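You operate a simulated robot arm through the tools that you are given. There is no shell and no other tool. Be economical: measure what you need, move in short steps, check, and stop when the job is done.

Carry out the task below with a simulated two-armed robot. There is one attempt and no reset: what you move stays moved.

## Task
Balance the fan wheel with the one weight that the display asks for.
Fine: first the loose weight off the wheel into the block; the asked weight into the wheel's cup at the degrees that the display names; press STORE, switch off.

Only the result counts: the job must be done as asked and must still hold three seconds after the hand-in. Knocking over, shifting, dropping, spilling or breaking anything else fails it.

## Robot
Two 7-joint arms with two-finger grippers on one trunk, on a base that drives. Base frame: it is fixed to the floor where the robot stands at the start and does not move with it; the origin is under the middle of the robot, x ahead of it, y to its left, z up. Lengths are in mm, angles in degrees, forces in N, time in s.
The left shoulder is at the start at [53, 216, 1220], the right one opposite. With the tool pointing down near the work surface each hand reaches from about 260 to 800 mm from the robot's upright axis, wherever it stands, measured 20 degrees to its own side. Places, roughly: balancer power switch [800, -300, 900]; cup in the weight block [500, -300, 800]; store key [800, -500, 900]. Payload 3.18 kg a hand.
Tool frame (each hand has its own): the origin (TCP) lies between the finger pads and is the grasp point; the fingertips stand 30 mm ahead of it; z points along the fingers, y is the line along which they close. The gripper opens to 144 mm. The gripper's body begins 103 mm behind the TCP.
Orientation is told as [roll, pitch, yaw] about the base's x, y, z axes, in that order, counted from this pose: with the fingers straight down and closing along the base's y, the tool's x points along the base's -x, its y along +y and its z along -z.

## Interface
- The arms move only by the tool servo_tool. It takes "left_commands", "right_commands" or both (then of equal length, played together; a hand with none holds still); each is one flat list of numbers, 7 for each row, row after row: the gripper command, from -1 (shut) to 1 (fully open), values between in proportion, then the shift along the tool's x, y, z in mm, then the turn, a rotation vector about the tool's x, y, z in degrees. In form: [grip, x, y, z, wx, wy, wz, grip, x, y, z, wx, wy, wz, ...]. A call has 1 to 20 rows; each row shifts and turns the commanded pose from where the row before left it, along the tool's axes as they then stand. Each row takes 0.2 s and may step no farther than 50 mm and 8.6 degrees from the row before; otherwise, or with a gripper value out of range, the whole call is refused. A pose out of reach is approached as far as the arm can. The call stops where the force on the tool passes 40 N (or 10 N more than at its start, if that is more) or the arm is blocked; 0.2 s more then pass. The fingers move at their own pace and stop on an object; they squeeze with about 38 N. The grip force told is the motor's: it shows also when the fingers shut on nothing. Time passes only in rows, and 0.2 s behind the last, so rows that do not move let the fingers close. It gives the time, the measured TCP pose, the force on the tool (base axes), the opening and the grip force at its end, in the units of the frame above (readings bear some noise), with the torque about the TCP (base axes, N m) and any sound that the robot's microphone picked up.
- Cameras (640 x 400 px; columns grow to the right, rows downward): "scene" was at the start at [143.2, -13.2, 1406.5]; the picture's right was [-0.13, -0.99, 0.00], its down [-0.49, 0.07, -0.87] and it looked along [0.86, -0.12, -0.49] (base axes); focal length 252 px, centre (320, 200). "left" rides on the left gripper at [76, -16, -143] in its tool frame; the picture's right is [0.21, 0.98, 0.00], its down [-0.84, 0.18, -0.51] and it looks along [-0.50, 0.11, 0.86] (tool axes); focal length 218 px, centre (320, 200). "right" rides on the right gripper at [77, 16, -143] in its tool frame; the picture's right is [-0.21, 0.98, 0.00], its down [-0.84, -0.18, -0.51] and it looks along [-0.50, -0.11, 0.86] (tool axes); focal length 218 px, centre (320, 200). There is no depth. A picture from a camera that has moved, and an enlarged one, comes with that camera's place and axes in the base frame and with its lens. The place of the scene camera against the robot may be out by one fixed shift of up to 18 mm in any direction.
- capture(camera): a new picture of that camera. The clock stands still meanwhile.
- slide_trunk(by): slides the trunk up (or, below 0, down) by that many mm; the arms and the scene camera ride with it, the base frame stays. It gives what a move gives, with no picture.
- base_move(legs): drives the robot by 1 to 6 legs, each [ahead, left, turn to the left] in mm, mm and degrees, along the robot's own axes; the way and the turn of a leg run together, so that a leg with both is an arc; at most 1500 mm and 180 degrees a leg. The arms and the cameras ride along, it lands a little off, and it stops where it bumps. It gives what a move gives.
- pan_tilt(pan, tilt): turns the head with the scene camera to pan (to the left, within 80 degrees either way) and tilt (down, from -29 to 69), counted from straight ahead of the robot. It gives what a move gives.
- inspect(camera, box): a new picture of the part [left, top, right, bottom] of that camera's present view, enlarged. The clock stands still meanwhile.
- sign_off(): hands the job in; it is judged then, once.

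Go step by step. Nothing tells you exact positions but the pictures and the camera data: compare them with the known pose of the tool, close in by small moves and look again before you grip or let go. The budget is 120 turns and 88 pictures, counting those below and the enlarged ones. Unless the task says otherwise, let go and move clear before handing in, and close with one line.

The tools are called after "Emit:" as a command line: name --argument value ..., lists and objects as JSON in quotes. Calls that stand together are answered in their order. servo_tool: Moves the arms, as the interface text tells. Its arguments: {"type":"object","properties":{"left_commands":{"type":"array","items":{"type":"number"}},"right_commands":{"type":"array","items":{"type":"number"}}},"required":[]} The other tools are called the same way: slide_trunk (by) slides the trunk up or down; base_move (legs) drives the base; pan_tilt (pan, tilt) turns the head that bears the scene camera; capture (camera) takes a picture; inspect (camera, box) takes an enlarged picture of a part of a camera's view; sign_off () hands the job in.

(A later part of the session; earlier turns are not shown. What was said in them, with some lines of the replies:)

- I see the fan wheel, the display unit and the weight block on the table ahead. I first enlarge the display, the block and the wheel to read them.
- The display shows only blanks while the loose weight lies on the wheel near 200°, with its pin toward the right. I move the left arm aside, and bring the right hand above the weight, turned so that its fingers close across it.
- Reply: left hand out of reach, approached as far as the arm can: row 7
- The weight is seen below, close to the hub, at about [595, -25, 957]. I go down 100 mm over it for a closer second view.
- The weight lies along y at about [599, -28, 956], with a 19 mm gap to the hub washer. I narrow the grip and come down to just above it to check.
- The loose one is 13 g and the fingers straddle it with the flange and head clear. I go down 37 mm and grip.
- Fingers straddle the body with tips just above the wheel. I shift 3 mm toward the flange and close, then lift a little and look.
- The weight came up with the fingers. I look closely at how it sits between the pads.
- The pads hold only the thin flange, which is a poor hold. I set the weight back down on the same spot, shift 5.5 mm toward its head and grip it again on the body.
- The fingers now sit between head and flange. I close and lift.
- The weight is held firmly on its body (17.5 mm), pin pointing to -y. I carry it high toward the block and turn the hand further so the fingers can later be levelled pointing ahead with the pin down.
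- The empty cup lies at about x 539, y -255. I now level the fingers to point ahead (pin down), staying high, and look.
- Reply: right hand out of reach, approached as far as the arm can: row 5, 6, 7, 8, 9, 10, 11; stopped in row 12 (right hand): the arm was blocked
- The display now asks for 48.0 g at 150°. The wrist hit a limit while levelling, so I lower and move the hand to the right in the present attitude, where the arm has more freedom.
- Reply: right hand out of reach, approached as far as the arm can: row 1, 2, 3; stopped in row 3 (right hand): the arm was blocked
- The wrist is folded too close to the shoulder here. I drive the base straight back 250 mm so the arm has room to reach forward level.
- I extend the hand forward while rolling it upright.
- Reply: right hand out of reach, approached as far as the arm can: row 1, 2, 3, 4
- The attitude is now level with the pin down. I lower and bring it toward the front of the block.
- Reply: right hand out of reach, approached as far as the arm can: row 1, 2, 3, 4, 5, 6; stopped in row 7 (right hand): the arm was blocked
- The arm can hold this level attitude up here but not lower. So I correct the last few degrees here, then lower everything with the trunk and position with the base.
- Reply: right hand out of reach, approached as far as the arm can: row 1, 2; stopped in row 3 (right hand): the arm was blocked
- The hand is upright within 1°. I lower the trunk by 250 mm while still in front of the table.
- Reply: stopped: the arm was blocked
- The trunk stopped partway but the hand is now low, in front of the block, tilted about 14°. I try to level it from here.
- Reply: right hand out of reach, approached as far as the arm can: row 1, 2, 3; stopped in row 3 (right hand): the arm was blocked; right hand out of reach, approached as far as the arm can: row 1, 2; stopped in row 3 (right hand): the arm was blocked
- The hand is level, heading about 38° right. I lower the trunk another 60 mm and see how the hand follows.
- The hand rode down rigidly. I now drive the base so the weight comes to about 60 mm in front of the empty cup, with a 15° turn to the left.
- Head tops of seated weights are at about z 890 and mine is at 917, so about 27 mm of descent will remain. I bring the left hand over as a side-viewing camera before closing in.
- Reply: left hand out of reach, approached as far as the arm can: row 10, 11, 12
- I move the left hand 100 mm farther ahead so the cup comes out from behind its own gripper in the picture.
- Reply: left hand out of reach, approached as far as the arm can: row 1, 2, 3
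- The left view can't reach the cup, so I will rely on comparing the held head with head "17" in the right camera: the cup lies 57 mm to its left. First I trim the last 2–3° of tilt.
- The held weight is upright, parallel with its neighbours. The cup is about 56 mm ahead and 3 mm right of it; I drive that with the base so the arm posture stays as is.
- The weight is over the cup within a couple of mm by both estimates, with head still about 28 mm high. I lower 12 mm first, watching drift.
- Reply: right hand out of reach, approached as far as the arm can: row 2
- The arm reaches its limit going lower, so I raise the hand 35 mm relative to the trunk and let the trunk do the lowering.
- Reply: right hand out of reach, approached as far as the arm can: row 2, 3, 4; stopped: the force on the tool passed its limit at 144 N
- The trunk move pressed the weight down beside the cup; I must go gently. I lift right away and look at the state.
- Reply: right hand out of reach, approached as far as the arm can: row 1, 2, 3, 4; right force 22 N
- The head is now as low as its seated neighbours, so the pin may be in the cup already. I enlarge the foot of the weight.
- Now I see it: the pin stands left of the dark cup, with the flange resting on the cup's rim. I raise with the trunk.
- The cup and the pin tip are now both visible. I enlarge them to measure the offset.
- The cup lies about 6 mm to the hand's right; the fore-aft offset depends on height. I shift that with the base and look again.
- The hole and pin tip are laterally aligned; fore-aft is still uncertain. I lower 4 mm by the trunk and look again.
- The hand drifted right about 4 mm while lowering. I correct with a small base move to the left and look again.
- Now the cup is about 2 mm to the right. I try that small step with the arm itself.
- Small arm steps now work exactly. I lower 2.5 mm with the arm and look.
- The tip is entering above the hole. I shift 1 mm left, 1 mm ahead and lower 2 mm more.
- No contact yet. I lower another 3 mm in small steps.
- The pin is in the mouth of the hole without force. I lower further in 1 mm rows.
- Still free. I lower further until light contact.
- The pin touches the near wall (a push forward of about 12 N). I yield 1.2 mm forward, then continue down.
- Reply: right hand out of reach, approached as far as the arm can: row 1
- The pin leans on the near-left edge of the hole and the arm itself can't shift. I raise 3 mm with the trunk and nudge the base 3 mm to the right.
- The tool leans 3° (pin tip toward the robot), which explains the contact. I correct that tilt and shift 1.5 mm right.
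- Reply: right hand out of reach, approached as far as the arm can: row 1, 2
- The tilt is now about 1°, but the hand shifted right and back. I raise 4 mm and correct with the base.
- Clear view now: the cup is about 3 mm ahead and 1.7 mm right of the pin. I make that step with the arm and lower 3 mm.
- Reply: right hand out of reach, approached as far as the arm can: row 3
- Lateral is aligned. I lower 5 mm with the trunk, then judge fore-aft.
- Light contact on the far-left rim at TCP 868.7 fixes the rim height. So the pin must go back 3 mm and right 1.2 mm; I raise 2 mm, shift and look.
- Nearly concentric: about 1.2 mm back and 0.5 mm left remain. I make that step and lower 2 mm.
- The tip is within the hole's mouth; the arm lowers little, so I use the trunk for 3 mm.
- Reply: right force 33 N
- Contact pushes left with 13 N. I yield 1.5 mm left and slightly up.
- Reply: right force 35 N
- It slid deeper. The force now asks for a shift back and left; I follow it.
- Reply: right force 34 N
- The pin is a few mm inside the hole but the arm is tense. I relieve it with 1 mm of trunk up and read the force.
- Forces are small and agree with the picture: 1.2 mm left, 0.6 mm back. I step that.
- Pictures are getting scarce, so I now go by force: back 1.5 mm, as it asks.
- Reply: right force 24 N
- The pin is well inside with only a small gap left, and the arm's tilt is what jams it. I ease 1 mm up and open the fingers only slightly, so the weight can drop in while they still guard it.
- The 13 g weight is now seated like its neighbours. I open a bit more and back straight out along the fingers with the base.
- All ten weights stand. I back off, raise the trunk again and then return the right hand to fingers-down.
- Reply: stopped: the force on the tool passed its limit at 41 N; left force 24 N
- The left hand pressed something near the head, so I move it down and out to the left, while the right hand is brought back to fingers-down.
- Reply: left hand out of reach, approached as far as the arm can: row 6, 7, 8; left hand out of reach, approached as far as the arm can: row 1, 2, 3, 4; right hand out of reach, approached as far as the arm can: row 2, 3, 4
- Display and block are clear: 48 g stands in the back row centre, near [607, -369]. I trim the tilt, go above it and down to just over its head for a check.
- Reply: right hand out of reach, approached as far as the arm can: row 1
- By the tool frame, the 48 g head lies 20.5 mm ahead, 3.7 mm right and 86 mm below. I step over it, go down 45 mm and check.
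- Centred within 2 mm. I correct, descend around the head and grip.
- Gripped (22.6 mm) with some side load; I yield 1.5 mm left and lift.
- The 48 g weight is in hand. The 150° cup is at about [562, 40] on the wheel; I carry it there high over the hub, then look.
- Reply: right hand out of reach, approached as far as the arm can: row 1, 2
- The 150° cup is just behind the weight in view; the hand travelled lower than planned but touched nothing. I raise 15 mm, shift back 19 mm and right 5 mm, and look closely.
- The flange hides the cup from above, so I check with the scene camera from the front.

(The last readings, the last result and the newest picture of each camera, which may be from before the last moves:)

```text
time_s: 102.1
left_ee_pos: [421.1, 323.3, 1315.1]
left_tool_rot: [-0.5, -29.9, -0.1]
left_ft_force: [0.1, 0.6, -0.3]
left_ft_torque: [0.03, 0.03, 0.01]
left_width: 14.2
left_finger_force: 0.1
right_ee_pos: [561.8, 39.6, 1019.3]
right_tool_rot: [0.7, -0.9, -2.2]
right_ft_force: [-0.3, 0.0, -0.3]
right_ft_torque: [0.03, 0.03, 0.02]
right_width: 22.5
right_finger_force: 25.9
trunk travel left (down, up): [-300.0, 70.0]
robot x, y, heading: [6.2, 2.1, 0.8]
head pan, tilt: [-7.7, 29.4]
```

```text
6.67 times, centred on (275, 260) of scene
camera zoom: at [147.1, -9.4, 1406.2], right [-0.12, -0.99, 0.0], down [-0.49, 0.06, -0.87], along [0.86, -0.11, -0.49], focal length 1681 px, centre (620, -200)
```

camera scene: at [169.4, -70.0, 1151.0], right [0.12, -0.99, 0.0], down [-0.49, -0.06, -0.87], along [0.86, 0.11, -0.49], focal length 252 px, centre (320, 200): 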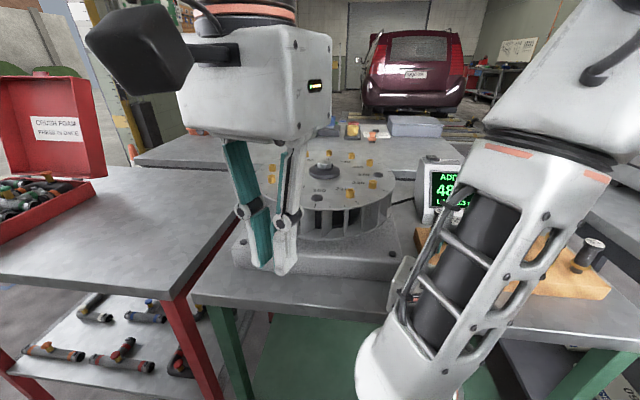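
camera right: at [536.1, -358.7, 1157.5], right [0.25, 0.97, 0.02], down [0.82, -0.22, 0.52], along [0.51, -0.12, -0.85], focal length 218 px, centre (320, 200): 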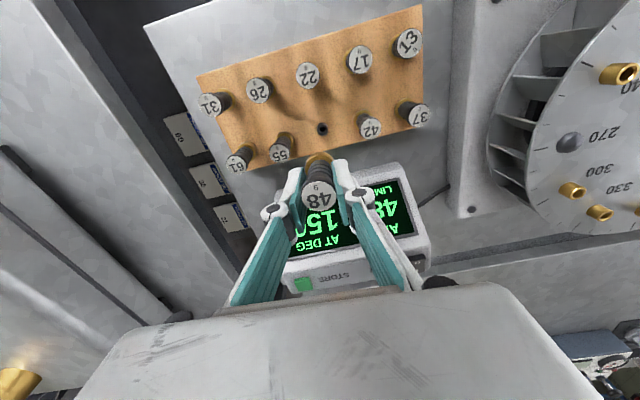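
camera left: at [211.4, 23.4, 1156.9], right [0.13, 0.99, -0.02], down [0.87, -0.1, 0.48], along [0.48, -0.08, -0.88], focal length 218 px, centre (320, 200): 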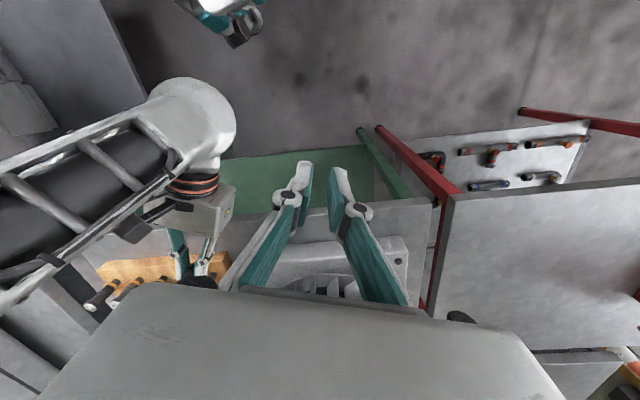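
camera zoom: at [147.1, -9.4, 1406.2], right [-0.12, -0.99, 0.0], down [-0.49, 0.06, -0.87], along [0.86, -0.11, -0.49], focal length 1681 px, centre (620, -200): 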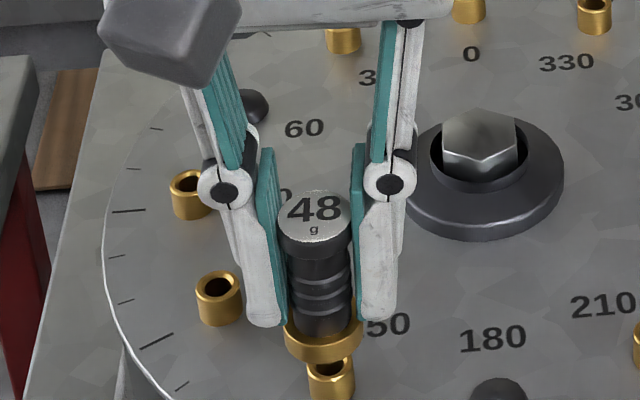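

From the front, the flange stands right above the 150° cup, about 1.2 mm too far left. I shift 1.2 mm right, lower 6 mm gently and read the force.

Emit:
servo_tool --right_commands '[-1, 0, -1.2, 0, 0, 0, 0, -1, 0, 0, 1.5, 0, 0, 0, -1, 0, 0, 1.5, 0, 0, 0, -1, 0, 0, 1.5, 0, 0, 0, -1, 0, 0, 1.5, 0, 0, 0, -1, 0, 0, 0, 0, 0, 0]'

Emit:
inspect --camera "scene" --box '[260, 255, 300, 285]'

```text
time_s: 103.5
left_ee_pos: [421.7, 324.1, 1316.6]
left_tool_rot: [-0.6, -30.0, -0.1]
left_ft_force: [0.1, 0.9, -0.2]
left_ft_torque: [0.03, -0.03, 0.03]
left_width: 14.3
left_finger_force: 0.1
right_ee_pos: [560.6, 38.3, 1012.7]
right_tool_rot: [0.7, -1.0, -2.2]
right_ft_force: [0.7, 0.5, -0.7]
right_ft_torque: [0.0, 0.0, 0.03]
right_width: 22.5
right_finger_force: 26.0
trunk travel left (down, up): [-300.0, 70.0]
robot x, y, heading: [5.7, -0.0, 0.7]
head pan, tilt: [-7.7, 29.4]
```

```text
13.33 times, centred on (280, 270) of scene
camera zoom: at [147.0, -9.5, 1406.3], right [-0.12, -0.99, 0.0], down [-0.49, 0.06, -0.87], along [0.86, -0.11, -0.49], focal length 3362 px, centre (853, -733)
```

zoom: 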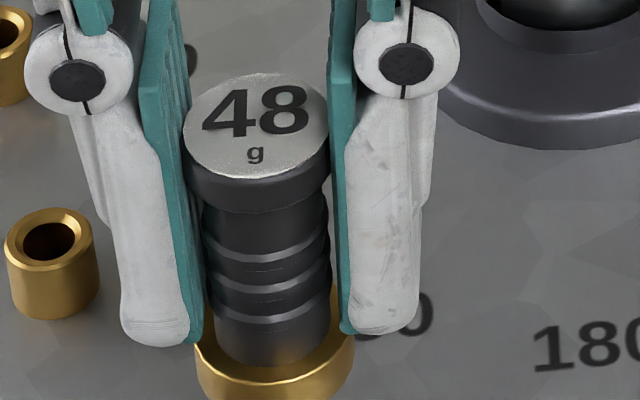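

That crop missed the cup; I continue down by force in 1 mm rows.

Emit:
servo_tool --right_commands '[-1, 0, 0, 1, 0, 0, 0, -1, 0, 0, 1, 0, 0, 0, -1, 0, 0, 1, 0, 0, 0, -1, 0, 0, 1, 0, 0, 0, -1, 0, 0, 0, 0, 0, 0]'

```text
time_s: 104.7
left_ee_pos: [420.5, 324.1, 1316.7]
left_tool_rot: [-0.4, -30.0, -0.1]
left_ft_force: [0.4, 1.1, -0.2]
left_ft_torque: [0.0, 0.01, -0.03]
left_width: 14.6
left_finger_force: 0.0
right_ee_pos: [559.6, 38.7, 1010.2]
right_tool_rot: [0.8, -1.2, -2.2]
right_ft_force: [4.0, -0.6, 18.0]
right_ft_torque: [0.01, -0.15, -0.02]
right_width: 22.7
right_finger_force: 26.1
trunk travel left (down, up): [-300.0, 70.0]
robot x, y, heading: [6.1, 6.2, 0.8]
head pan, tilt: [-7.7, 29.4]
```

Contact at the rim with a forward push. I look once with the scene camera, lower crop.

Emit:
inspect --camera "scene" --box '[262, 265, 302, 295]'

```text
13.33 times, centred on (282, 280) of scene
camera zoom: at [146.1, -9.5, 1406.5], right [-0.12, -0.99, 0.0], down [-0.49, 0.06, -0.87], along [0.87, -0.11, -0.49], focal length 3362 px, centre (827, -867)
```

zoom: 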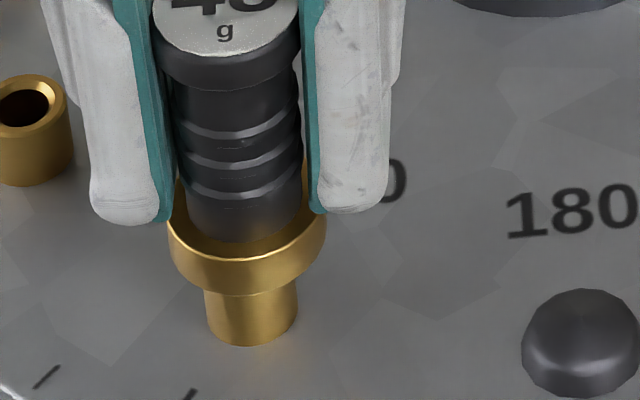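

The pin is in the cup already with about 2–3 mm to go. I yield slightly forward and right, then press on gently.

Emit:
servo_tool --right_commands '[-1, -0.8, -0.5, 0, 0, 0, 0, -1, 0, 0, 0.7, 0, 0, 0, -1, 0, 0, 0, 0, 0, 0]'

```text
time_s: 105.5
left_ee_pos: [420.0, 322.7, 1315.9]
left_tool_rot: [-0.5, -30.0, -0.2]
left_ft_force: [0.2, -0.6, -0.1]
left_ft_torque: [-0.02, -0.02, 0.0]
left_width: 14.4
left_finger_force: 0.0
right_ee_pos: [560.3, 38.6, 1009.3]
right_tool_rot: [0.7, -0.8, -2.0]
right_ft_force: [0.7, 0.5, 19.3]
right_ft_torque: [0.0, 0.07, -0.03]
right_width: 22.5
right_finger_force: 26.2
trunk travel left (down, up): [-300.0, 70.0]
robot x, y, heading: [2.2, 0.0, 0.6]
head pan, tilt: [-7.7, 29.4]
```

Side load is gone, 19 N straight up. I test by a 1.2 mm sideways push whether the pin is captured.

Emit:
servo_tool --right_commands '[-1, 0, 0, -0.7, 0, 0, 0, -1, 0, 1.5, 0, 0, 0, 0, -1, 0, 0, 0, 0, 0, 0]'

Emit:
servo_tool --right_commands '[-1, 0, -3, 0, 0, 0, 0, -1, 0, 0, 0, 0, 0, 0]'

```text
time_s: 106.3
left_ee_pos: [421.3, 323.5, 1315.6]
left_tool_rot: [-0.4, -29.9, -0.2]
left_ft_force: [0.9, -0.4, 0.7]
left_ft_torque: [0.0, -0.04, 0.01]
left_width: 14.2
left_finger_force: 0.0
right_ee_pos: [559.7, 39.6, 1007.8]
right_tool_rot: [0.6, -0.9, -2.2]
right_ft_force: [-1.6, -1.1, 12.8]
right_ft_torque: [-0.08, 0.14, -0.03]
right_width: 22.4
right_finger_force: 25.6
trunk travel left (down, up): [-300.0, 70.0]
robot x, y, heading: [2.8, 1.5, 0.8]
head pan, tilt: [-7.7, 29.4]
```

```text
time_s: 106.9
left_ee_pos: [420.7, 323.2, 1317.3]
left_tool_rot: [-0.5, -29.9, -0.1]
left_ft_force: [1.0, 0.3, -0.6]
left_ft_torque: [0.03, 0.01, -0.01]
left_width: 14.4
left_finger_force: 0.0
right_ee_pos: [559.5, 37.5, 1008.2]
right_tool_rot: [0.7, -1.0, -2.2]
right_ft_force: [-0.8, 2.4, 7.3]
right_ft_torque: [0.17, 0.07, 0.0]
right_width: 22.5
right_finger_force: 26.4
trunk travel left (down, up): [-300.0, 70.0]
robot x, y, heading: [5.4, 5.9, 0.9]
head pan, tilt: [-7.7, 29.4]
```

Emit:
servo_tool --right_commands '[-1, 0, -1.5, 0, 0, 0, 0, -1, 0, 0, 0, 0, 0, 0]'

```text
time_s: 107.5
left_ee_pos: [421.1, 323.2, 1315.1]
left_tool_rot: [-0.6, -29.9, -0.1]
left_ft_force: [-0.1, -0.2, 1.2]
left_ft_torque: [-0.01, -0.02, -0.03]
left_width: 14.4
left_finger_force: 0.1
right_ee_pos: [560.8, 35.8, 1007.9]
right_tool_rot: [0.7, -0.9, -2.1]
right_ft_force: [0.3, 3.0, 1.8]
right_ft_torque: [0.08, 0.04, -0.03]
right_width: 22.6
right_finger_force: 26.1
trunk travel left (down, up): [-300.0, 70.0]
robot x, y, heading: [2.6, 0.7, 0.6]
head pan, tilt: [-7.7, 29.4]
```

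Load falls as I move right, so the hole's centre is to the right. I lower 2 mm here.

Emit:
servo_tool --right_commands '[-1, 0, -0.5, 1, 0, 0, 0, -1, 0, 0, 1, 0, 0, 0, -1, 0, 0, 0, 0, 0, 0]'

```text
time_s: 108.3
left_ee_pos: [420.0, 322.4, 1317.0]
left_tool_rot: [-0.4, -30.0, -0.1]
left_ft_force: [0.0, 0.4, 1.2]
left_ft_torque: [0.02, 0.0, -0.01]
left_width: 14.4
left_finger_force: 0.0
right_ee_pos: [561.2, 34.6, 1008.1]
right_tool_rot: [0.9, -1.1, -2.2]
right_ft_force: [-1.6, 0.1, 13.0]
right_ft_torque: [-0.05, 0.14, 0.03]
right_width: 22.7
right_finger_force: 26.3
trunk travel left (down, up): [-300.0, 70.0]
robot x, y, heading: [2.5, 5.1, 0.6]
head pan, tilt: [-7.7, 29.4]
```

I return to the centre and verify with one scene picture.

Emit:
servo_tool --right_commands '[-1, 0, 2, -0.5, 0, 0, 0, -1, 0, 1, 0, 0, 0, 0, -1, 0, 0, 0, 0, 0, 0]'

Emit:
inspect --camera "scene" --box '[258, 250, 308, 295]'

```text
time_s: 109.1
left_ee_pos: [420.8, 323.2, 1316.0]
left_tool_rot: [-0.3, -30.1, -0.1]
left_ft_force: [-0.2, -0.2, -0.4]
left_ft_torque: [0.04, -0.01, 0.01]
left_width: 14.7
left_finger_force: 0.1
right_ee_pos: [560.7, 38.0, 1006.4]
right_tool_rot: [0.7, -0.9, -2.2]
right_ft_force: [0.0, -2.6, 13.3]
right_ft_torque: [-0.13, 0.05, 0.04]
right_width: 22.2
right_finger_force: 25.7
trunk travel left (down, up): [-300.0, 70.0]
robot x, y, heading: [8.1, 3.6, 0.7]
head pan, tilt: [-7.7, 29.4]
```

```text
8.89 times, centred on (283, 272) of scene
camera zoom: at [146.0, -9.7, 1406.4], right [-0.12, -0.99, 0.0], down [-0.49, 0.06, -0.87], along [0.87, -0.11, -0.49], focal length 2241 px, centre (649, -444)
```

zoom: 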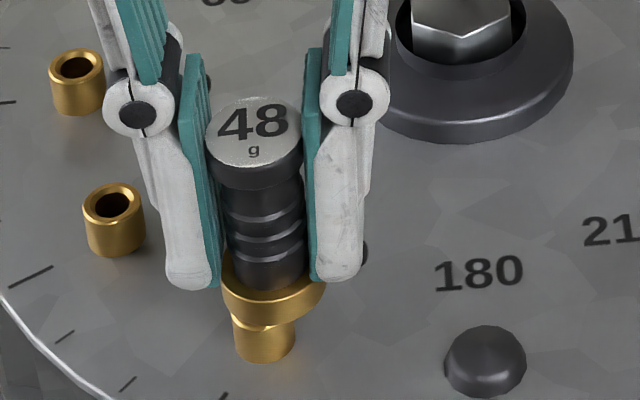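

The flange still stands a few mm above the rim: the pin rests on the near part of the rim, since the weight hangs slightly tilted toward me. I lift, go 4.5 mm ahead and 1.5 mm left, and lower again by force.

Emit:
servo_tool --right_commands '[-1, 0, 0, -3, 0, 0, 0, -1, 0, 0, -2, 0, 0, 0, -1, -2.5, 1, 0, 0, 0, 0, -1, -2, 0.6, 0, 0, 0, 0, -1, 0, 0, 1.5, 0, 0, 0, -1, 0, 0, 1.5, 0, 0, 0, -1, 0, 0, 1, 0, 0, 0, -1, 0, 0, 1, 0, 0, 0, -1, 0, 0, 0, 0, 0, 0]'

```text
time_s: 111.1
left_ee_pos: [421.5, 323.6, 1315.9]
left_tool_rot: [-0.4, -29.9, -0.1]
left_ft_force: [-0.1, 0.6, -0.6]
left_ft_torque: [0.0, 0.01, 0.0]
left_width: 14.6
left_finger_force: 0.0
right_ee_pos: [566.2, 38.6, 1007.1]
right_tool_rot: [0.7, -0.9, -2.1]
right_ft_force: [-0.6, 0.9, 0.9]
right_ft_torque: [-0.01, 0.03, 0.01]
right_width: 22.4
right_finger_force: 26.3
trunk travel left (down, up): [-300.0, 70.0]
robot x, y, heading: [-0.3, 2.8, 0.5]
head pan, tilt: [-7.7, 29.4]
```

No contact at the former height. I lower further, 1 mm at a time.

Emit:
servo_tool --right_commands '[-1, 0, 0, 1, 0, 0, 0, -1, 0, 0, 1, 0, 0, 0, -1, 0, 0, 1, 0, 0, 0, -1, 0, 0, 0, 0, 0, 0]'

```text
time_s: 112.1
left_ee_pos: [420.0, 324.4, 1316.7]
left_tool_rot: [-0.5, -29.9, -0.1]
left_ft_force: [0.2, -0.2, 0.0]
left_ft_torque: [0.0, -0.01, -0.03]
left_width: 14.4
left_finger_force: 0.0
right_ee_pos: [565.1, 38.9, 1004.8]
right_tool_rot: [0.7, -0.9, -2.2]
right_ft_force: [0.7, 3.2, 2.8]
right_ft_torque: [0.11, -0.04, -0.02]
right_width: 22.5
right_finger_force: 26.6
trunk travel left (down, up): [-300.0, 70.0]
robot x, y, heading: [5.7, -2.1, 0.8]
head pan, tilt: [-7.7, 29.4]
```

Emit:
servo_tool --right_commands '[-1, 0, 0.8, 0, 0, 0, 0, -1, 0, 0, 1, 0, 0, 0, -1, 0, 0, 1, 0, 0, 0, -1, 0, 0, 1, 0, 0, 0, -1, 0, 0, 0, 0, 0, 0]'

```text
time_s: 113.3
left_ee_pos: [420.5, 324.5, 1315.8]
left_tool_rot: [-0.6, -30.0, -0.1]
left_ft_force: [-0.3, 0.7, 0.7]
left_ft_torque: [-0.01, 0.01, -0.01]
left_width: 14.1
left_finger_force: 0.1
right_ee_pos: [565.9, 40.2, 999.9]
right_tool_rot: [0.6, -0.8, -2.2]
right_ft_force: [-2.3, 0.0, -1.6]
right_ft_torque: [0.02, 0.07, 0.0]
right_width: 22.5
right_finger_force: 25.7
trunk travel left (down, up): [-300.0, 70.0]
robot x, y, heading: [6.2, 0.3, 0.4]
head pan, tilt: [-7.7, 29.4]
```

It's going in freely. I continue down to the seat.

Emit:
servo_tool --right_commands '[-1, 0, 0, 1, 0, 0, 0, -1, 0, 0, 1, 0, 0, 0, -1, 0, 0, 1, 0, 0, 0, -1, 0, 0, 1, 0, 0, 0, -1, 0, 0, 0, 0, 0, 0]'

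```text
time_s: 114.5
left_ee_pos: [421.3, 322.5, 1316.7]
left_tool_rot: [-0.5, -30.1, 0.0]
left_ft_force: [-0.1, 0.4, 0.1]
left_ft_torque: [0.01, 0.0, 0.05]
left_width: 14.4
left_finger_force: 0.0
right_ee_pos: [567.2, 40.3, 998.3]
right_tool_rot: [0.8, -1.1, -2.2]
right_ft_force: [-2.5, 0.7, 6.4]
right_ft_torque: [0.01, 0.12, -0.04]
right_width: 22.4
right_finger_force: 25.9
trunk travel left (down, up): [-300.0, 70.0]
robot x, y, heading: [2.0, 4.2, 0.7]
head pan, tilt: [-7.7, 29.4]
```

Seated, with light contact. I open the fingers and lift away straight up.

Emit:
servo_tool --right_commands '[-0.6, 0, 0, 0, 0, 0, 0, -0.6, 0, 0, 0, 0, 0, 0, -0.45, 0, 0, 0, 0, 0, 0, -0.45, 0, 0, -8, 0, 0, 0, -0.45, 0, 0, -15, 0, 0, 0, -0.45, 0, 0, -20, 0, 0, 0, -0.45, 0, 0, -20, 0, 0, 0, -0.45, 0, 0, -20, 0, 0, 0, -0.45, 0, 0, 0, 0, 0, 0]'

Emit:
capture --camera "scene"

```text
time_s: 116.5
left_ee_pos: [422.3, 324.2, 1315.6]
left_tool_rot: [-0.4, -29.9, -0.1]
left_ft_force: [-0.2, -0.3, -0.1]
left_ft_torque: [0.0, 0.01, 0.0]
left_width: 14.2
left_finger_force: 0.1
right_ee_pos: [566.0, 39.1, 1078.1]
right_tool_rot: [0.7, -0.9, -2.2]
right_ft_force: [-1.0, 0.9, -0.4]
right_ft_torque: [-0.02, 0.04, 0.02]
right_width: 39.7
right_finger_force: 0.0
trunk travel left (down, up): [-300.0, 70.0]
robot x, y, heading: [3.5, -0.9, 0.6]
head pan, tilt: [-7.7, 29.4]
```

```text
2 pictures are left
camera scene: at [147.2, -9.5, 1406.2], right [-0.12, -0.99, 0.0], down [-0.49, 0.06, -0.87], along [0.86, -0.11, -0.49], focal length 252 px, centre (320, 200)
```

scene: 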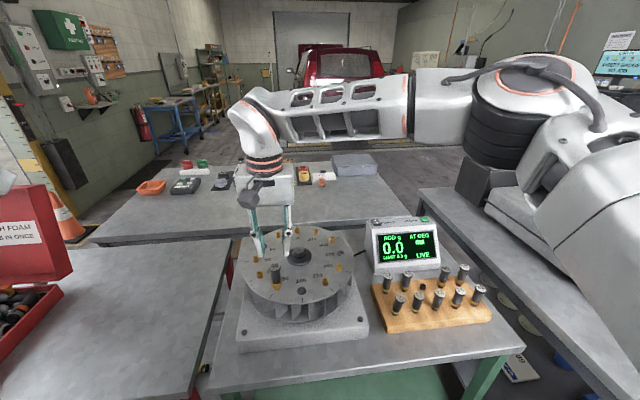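

The display reads 0.0 with the weight in the 150° cup. Next STORE: I shift the base right and a little ahead, close the fingers and bring the hand over the balancer unit.

Emit:
base_move --legs '[[80, -250, 0]]'

Emit:
servo_tool --right_commands '[-1, -20, -33, 0, 0, 0, 0, -1, -20, -33, 0, 0, 0, 0, -1, -20, -33, 0, 0, 0, 0, -1, -20, -33, 0, 0, 0, 0, -1, -20, -33, 0, 0, 0, 0, -1, 0, 0, 0, 0, 0, 0]'

```text
time_s: 119.3
left_ee_pos: [504.9, 76.7, 1315.7]
left_tool_rot: [-0.3, -29.9, -0.2]
left_ft_force: [1.0, 0.1, -0.8]
left_ft_torque: [-0.01, 0.01, 0.01]
left_width: 14.3
left_finger_force: 0.0
right_ee_pos: [648.2, -206.9, 1079.0]
right_tool_rot: [0.8, -0.9, -2.3]
right_ft_force: [-0.3, 0.2, -0.1]
right_ft_torque: [0.0, -0.01, 0.0]
right_width: 39.7
right_finger_force: 0.1
trunk travel left (down, up): [-300.0, 70.0]
robot x, y, heading: [85.0, -246.5, 0.6]
head pan, tilt: [-7.7, 29.4]
```

```text
time_s: 120.7
left_ee_pos: [505.7, 77.8, 1315.4]
left_tool_rot: [-0.5, -29.9, 0.0]
left_ft_force: [0.3, 0.5, -0.1]
left_ft_torque: [-0.04, 0.02, -0.01]
left_width: 14.5
left_finger_force: 0.2
right_ee_pos: [739.7, -375.5, 1080.0]
right_tool_rot: [0.6, -0.8, -2.2]
right_ft_force: [-0.4, 0.7, 0.6]
right_ft_torque: [0.02, 0.0, -0.01]
right_width: 0.0
right_finger_force: 30.4
trunk travel left (down, up): [-300.0, 70.0]
robot x, y, heading: [86.5, -244.8, 0.7]
head pan, tilt: [-7.7, 29.4]
```

Emit:
inspect --camera "right" --box '[230, 120, 450, 260]'

```text
2.86 times, centred on (340, 190) of right
camera zoom: at [661.5, -358.1, 1221.7], right [0.25, 0.97, 0.01], down [0.83, -0.22, 0.52], along [0.51, -0.12, -0.85], focal length 624 px, centre (263, 229)
```

zoom: 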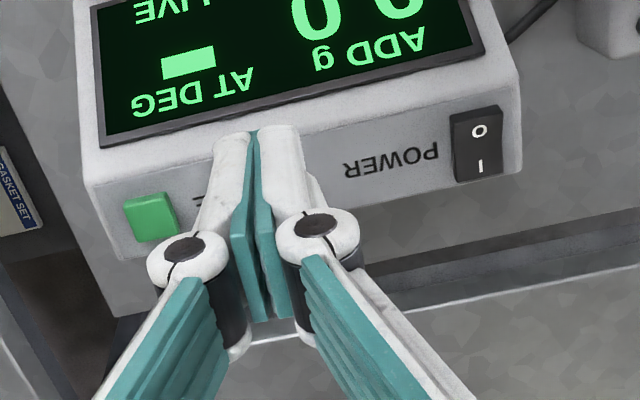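

STORE and the POWER rocker (O side nearest me) are located. I move the closed fingers over STORE and come down to about 15 mm above it.

Emit:
servo_tool --right_commands '[-1, -24.2, -25.7, 0, 0, 0, 0, -1, -24.2, -25.7, 0, 0, 0, 0, -1, -24.2, -25.7, 0, 0, 0, 0, -1, 0, 0, 35, 0, 0, 0, -1, 0, 0, 35, 0, 0, 0, -1, 0, 0, 30, 0, 0, 0, -1, 0, 0, 0, 0, 0, 0]'

```text
time_s: 122.3
left_ee_pos: [504.0, 77.7, 1316.2]
left_tool_rot: [-0.6, -30.2, -0.1]
left_ft_force: [0.0, 0.6, -0.7]
left_ft_torque: [-0.03, 0.0, 0.01]
left_width: 14.5
left_finger_force: 0.0
right_ee_pos: [773.0, -411.0, 975.9]
right_tool_rot: [0.7, -0.9, -2.1]
right_ft_force: [-1.0, 0.5, -0.3]
right_ft_torque: [-0.02, -0.02, 0.02]
right_width: 0.0
right_finger_force: 30.2
right hand out of reach, approached as far as the arm can: row 2, 3
trunk travel left (down, up): [-300.0, 70.0]
robot x, y, heading: [88.9, -239.3, 0.4]
head pan, tilt: [-7.7, 29.4]
```

The arm is at its reach limit 40 mm short, so I raise a little and bring the base closer.

Emit:
servo_tool --right_commands '[-1, 0, 0, -20, 0, 0, 0, -1, 0, 0, 0, 0, 0, 0]'

Emit:
base_move --legs '[[60, -42, 0]]'

```text
time_s: 122.9
left_ee_pos: [505.4, 76.6, 1316.4]
left_tool_rot: [-0.4, -29.8, -0.2]
left_ft_force: [-0.4, -0.5, -0.3]
left_ft_torque: [-0.03, -0.02, 0.02]
left_width: 14.2
left_finger_force: 0.0
right_ee_pos: [773.3, -410.6, 996.7]
right_tool_rot: [0.7, -1.0, -2.2]
right_ft_force: [-0.4, -0.8, -0.3]
right_ft_torque: [0.02, -0.01, 0.01]
right_width: 0.0
right_finger_force: 31.1
trunk travel left (down, up): [-300.0, 70.0]
robot x, y, heading: [88.7, -240.2, 0.7]
head pan, tilt: [-7.7, 29.4]
```

```text
time_s: 124.0
left_ee_pos: [565.3, 35.6, 1316.0]
left_tool_rot: [-0.4, -29.9, -0.1]
left_ft_force: [0.9, -0.2, -0.2]
left_ft_torque: [0.01, 0.08, 0.03]
left_width: 14.5
left_finger_force: 0.1
right_ee_pos: [834.3, -452.1, 996.3]
right_tool_rot: [0.7, -1.0, -2.2]
right_ft_force: [0.8, 0.1, 0.7]
right_ft_torque: [0.02, 0.01, -0.01]
right_width: 0.0
right_finger_force: 30.7
trunk travel left (down, up): [-300.0, 70.0]
robot x, y, heading: [147.4, -284.4, 0.5]
head pan, tilt: [-7.7, 29.4]
```

Emit:
servo_tool --right_commands '[-1, 12, -0.6, 0, 0, 0, 0, -1, 11, -0.6, 0, 0, 0, 0, -1, 0, 0, 15, 0, 0, 0, -1, 0, 0, 10, 0, 0, 0, -1, 0, 0, 3, 0, 0, 0, -1, 0, 0, 3, 0, 0, 0, -1, 0, 0, 0, 0, 0, 0]'

```text
time_s: 125.5
left_ee_pos: [565.2, 35.8, 1315.8]
left_tool_rot: [-0.5, -29.9, -0.1]
left_ft_force: [0.2, -0.6, 0.2]
left_ft_torque: [-0.03, 0.0, -0.01]
left_width: 14.4
left_finger_force: 0.1
right_ee_pos: [811.0, -451.7, 966.2]
right_tool_rot: [0.7, -0.8, -2.2]
right_ft_force: [-0.5, 0.1, -0.5]
right_ft_torque: [0.0, -0.01, 0.04]
right_width: 0.1
right_finger_force: 30.3
trunk travel left (down, up): [-300.0, 70.0]
robot x, y, heading: [146.9, -287.0, 0.7]
head pan, tilt: [-7.7, 29.4]
```

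Right over STORE. I go down in 1.5 mm rows until it presses.

Emit:
servo_tool --right_commands '[-1, 0, 0, 1.5, 0, 0, 0, -1, 0, 0, 1.5, 0, 0, 0, -1, 0, 0, 1.5, 0, 0, 0, -1, 0, 0, 1.5, 0, 0, 0, -1, 0, 0, 1.5, 0, 0, 0, -1, 0, 0, 1.5, 0, 0, 0, -1, 0, 0, 0, 0, 0, 0]'

```text
time_s: 127.2
left_ee_pos: [564.5, 36.7, 1318.1]
left_tool_rot: [-0.5, -29.8, -0.1]
left_ft_force: [0.2, 0.5, 0.5]
left_ft_torque: [0.03, -0.01, -0.03]
left_width: 14.3
left_finger_force: 0.1
right_ee_pos: [810.9, -450.7, 958.8]
right_tool_rot: [0.7, -1.1, -2.1]
right_ft_force: [0.2, -1.4, 16.7]
right_ft_torque: [-0.07, 0.09, -0.02]
right_width: 5.7
right_finger_force: 30.7
trunk travel left (down, up): [-300.0, 70.0]
robot x, y, heading: [146.8, -280.6, 0.7]
head pan, tilt: [-7.7, 29.4]
heard: click
```

STORE clicked. I lift, move left over the O end of the power rocker and come down close.

Emit:
servo_tool --right_commands '[-1, 0, 0, -10, 0, 0, 0, -1, 0, 0, -30, 0, 0, 0, -1, 5.4, 42.7, 0, 0, 0, 0, -1, 5.4, 42.7, 0, 0, 0, 0, -1, 5.4, 42.8, 0, 0, 0, 0, -1, 5.4, 42.8, 0, 0, 0, 0, -1, 0, 0, 15, 0, 0, 0, -1, 0, 0, 0, 0, 0, 0]'

```text
time_s: 128.9
left_ee_pos: [564.3, 37.4, 1317.1]
left_tool_rot: [-0.6, -30.0, -0.1]
left_ft_force: [0.9, 0.5, 0.0]
left_ft_torque: [-0.07, 0.02, -0.01]
left_width: 14.8
left_finger_force: 0.0
right_ee_pos: [796.3, -280.1, 983.8]
right_tool_rot: [0.7, -0.9, -2.2]
right_ft_force: [-0.6, -0.5, -0.3]
right_ft_torque: [0.01, 0.02, 0.01]
right_width: 0.0
right_finger_force: 30.8
trunk travel left (down, up): [-300.0, 70.0]
robot x, y, heading: [144.8, -284.0, 0.7]
head pan, tilt: [-7.7, 29.4]
```

Emit:
servo_tool --right_commands '[-1, 0, 0, 2, 0, 0, 0, -1, 0, 0, 2, 0, 0, 0, -1, 0, 0, 2, 0, 0, 0, -1, 0, 0, 2, 0, 0, 0, -1, 0, 0, 1.5, 0, 0, 0, -1, 0, 0, 1.5, 0, 0, 0, -1, 0, 0, 1.5, 0, 0, 0, -1, 0, 0, 1.5, 0, 0, 0, -1, 0, 0, 0, 0, 0, 0]'

```text
time_s: 130.9
left_ee_pos: [564.8, 36.7, 1316.7]
left_tool_rot: [-0.4, -29.8, -0.1]
left_ft_force: [-0.5, -0.1, -0.4]
left_ft_torque: [-0.01, -0.02, -0.01]
left_width: 14.4
left_finger_force: 0.0
right_ee_pos: [795.7, -280.0, 969.8]
right_tool_rot: [0.7, -0.9, -2.1]
right_ft_force: [-0.8, -1.5, 1.0]
right_ft_torque: [0.01, -0.01, 0.0]
right_width: 0.1
right_finger_force: 30.7
trunk travel left (down, up): [-300.0, 70.0]
robot x, y, heading: [145.1, -283.9, 0.6]
head pan, tilt: [-7.7, 29.4]
```

No contact yet; I go on down in 1.5 mm rows.

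Emit:
servo_tool --right_commands '[-1, 0, 0, 1.5, 0, 0, 0, -1, 0, 0, 1.5, 0, 0, 0, -1, 0, 0, 1.5, 0, 0, 0, -1, 0, 0, 1.5, 0, 0, 0, -1, 0, 0, 1.5, 0, 0, 0, -1, 0, 0, 1.5, 0, 0, 0, -1, 0, 0, 0, 0, 0, 0]'

```text
time_s: 132.6
left_ee_pos: [565.0, 35.7, 1316.5]
left_tool_rot: [-0.5, -30.0, -0.1]
left_ft_force: [0.7, -0.1, 0.2]
left_ft_torque: [0.0, 0.01, 0.05]
left_width: 13.9
left_finger_force: 0.1
right_ee_pos: [797.8, -280.7, 966.3]
right_tool_rot: [1.0, -1.5, -2.2]
right_ft_force: [-8.0, -2.3, 15.9]
right_ft_torque: [-0.1, 0.04, -0.18]
right_width: 6.0
right_finger_force: 30.7
trunk travel left (down, up): [-300.0, 70.0]
robot x, y, heading: [148.7, -285.2, 0.7]
head pan, tilt: [-7.7, 29.4]
stopped in row 7 (right hand): the force on the tool passed its limit at 40 N (the readings are from after the stop); the commanded pose is now the measured one
```

It resisted at 40 N without a click, so I probably pressed too near the pivot. I lift, go 8 mm nearer to the O end and press again.

Emit:
servo_tool --right_commands '[-1, 0, 0, -8, 0, 0, 0, -1, 8, 0, 0, 0, 0, 0, -1, 0, 0, 3, 0, 0, 0, -1, 0, 0, 1.5, 0, 0, 0, -1, 0, 0, 1.5, 0, 0, 0, -1, 0, 0, 1.5, 0, 0, 0, -1, 0, 0, 1.5, 0, 0, 0, -1, 0, 0, 1.5, 0, 0, 0, -1, 0, 0, 0, 0, 0, 0]'

```text
time_s: 134.6
left_ee_pos: [562.9, 36.1, 1316.5]
left_tool_rot: [-0.5, -30.2, -0.1]
left_ft_force: [0.3, -0.8, -0.6]
left_ft_torque: [0.03, 0.01, -0.02]
left_width: 14.4
left_finger_force: 0.1
right_ee_pos: [790.7, -279.8, 966.1]
right_tool_rot: [1.0, -1.7, -2.3]
right_ft_force: [1.6, -2.6, 29.4]
right_ft_torque: [-0.09, -0.43, -0.08]
right_width: 6.0
right_finger_force: 30.5
trunk travel left (down, up): [-300.0, 70.0]
robot x, y, heading: [146.2, -288.0, 0.8]
head pan, tilt: [-7.7, 29.4]
```

The contact seems to be at the finger's front edge, so the rocker may already have tipped. I raise 80 mm and spend the last picture on it.

Emit:
servo_tool --right_commands '[-1, 0, 0, -10, 0, 0, 0, -1, 0, 0, -35, 0, 0, 0, -1, 0, 0, -40, 0, 0, 0, -1, 0, 0, 0, 0, 0, 0]'

Emit:
inspect --camera "scene" --box '[250, 225, 390, 325]'

```text
time_s: 135.6
left_ee_pos: [565.3, 36.0, 1314.9]
left_tool_rot: [-0.6, -29.9, -0.1]
left_ft_force: [-0.2, 0.8, 0.5]
left_ft_torque: [0.01, 0.0, -0.02]
left_width: 14.6
left_finger_force: 0.1
right_ee_pos: [788.1, -279.9, 1046.6]
right_tool_rot: [0.8, -1.2, -2.2]
right_ft_force: [0.6, 0.3, -0.1]
right_ft_torque: [-0.02, 0.01, 0.01]
right_width: 0.1
right_finger_force: 30.5
trunk travel left (down, up): [-300.0, 70.0]
robot x, y, heading: [148.0, -288.7, 1.0]
head pan, tilt: [-7.7, 29.4]
```

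```text
4.00 times, centred on (320, 275) of scene
camera zoom: at [290.6, -296.6, 1406.2], right [-0.12, -0.99, 0.0], down [-0.49, 0.06, -0.87], along [0.86, -0.11, -0.49], focal length 1008 px, centre (320, -100)
```

zoom: 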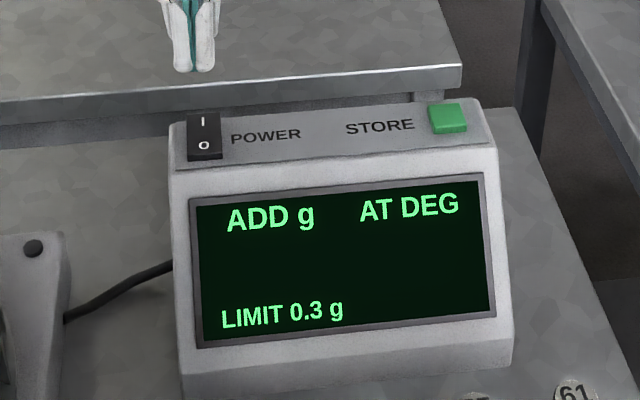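

The values and "LIVE" are gone from the display and the O end of the rocker is now down, so the unit reads as off after STORE clicked. The hands are clear and nothing is being held, so I hand in.

Emit:
sign_off

```text
The job is handed in.
```

I handed the job in: the loose 13 g weight is in the block, the 48 g weight is in the wheel's 150° cup (the display then read 0.0), STORE is pressed and the balancer is off. I heard STORE click. The power switch gave no click, so "off" rests on the last picture: the O side was down and the display values were gone.
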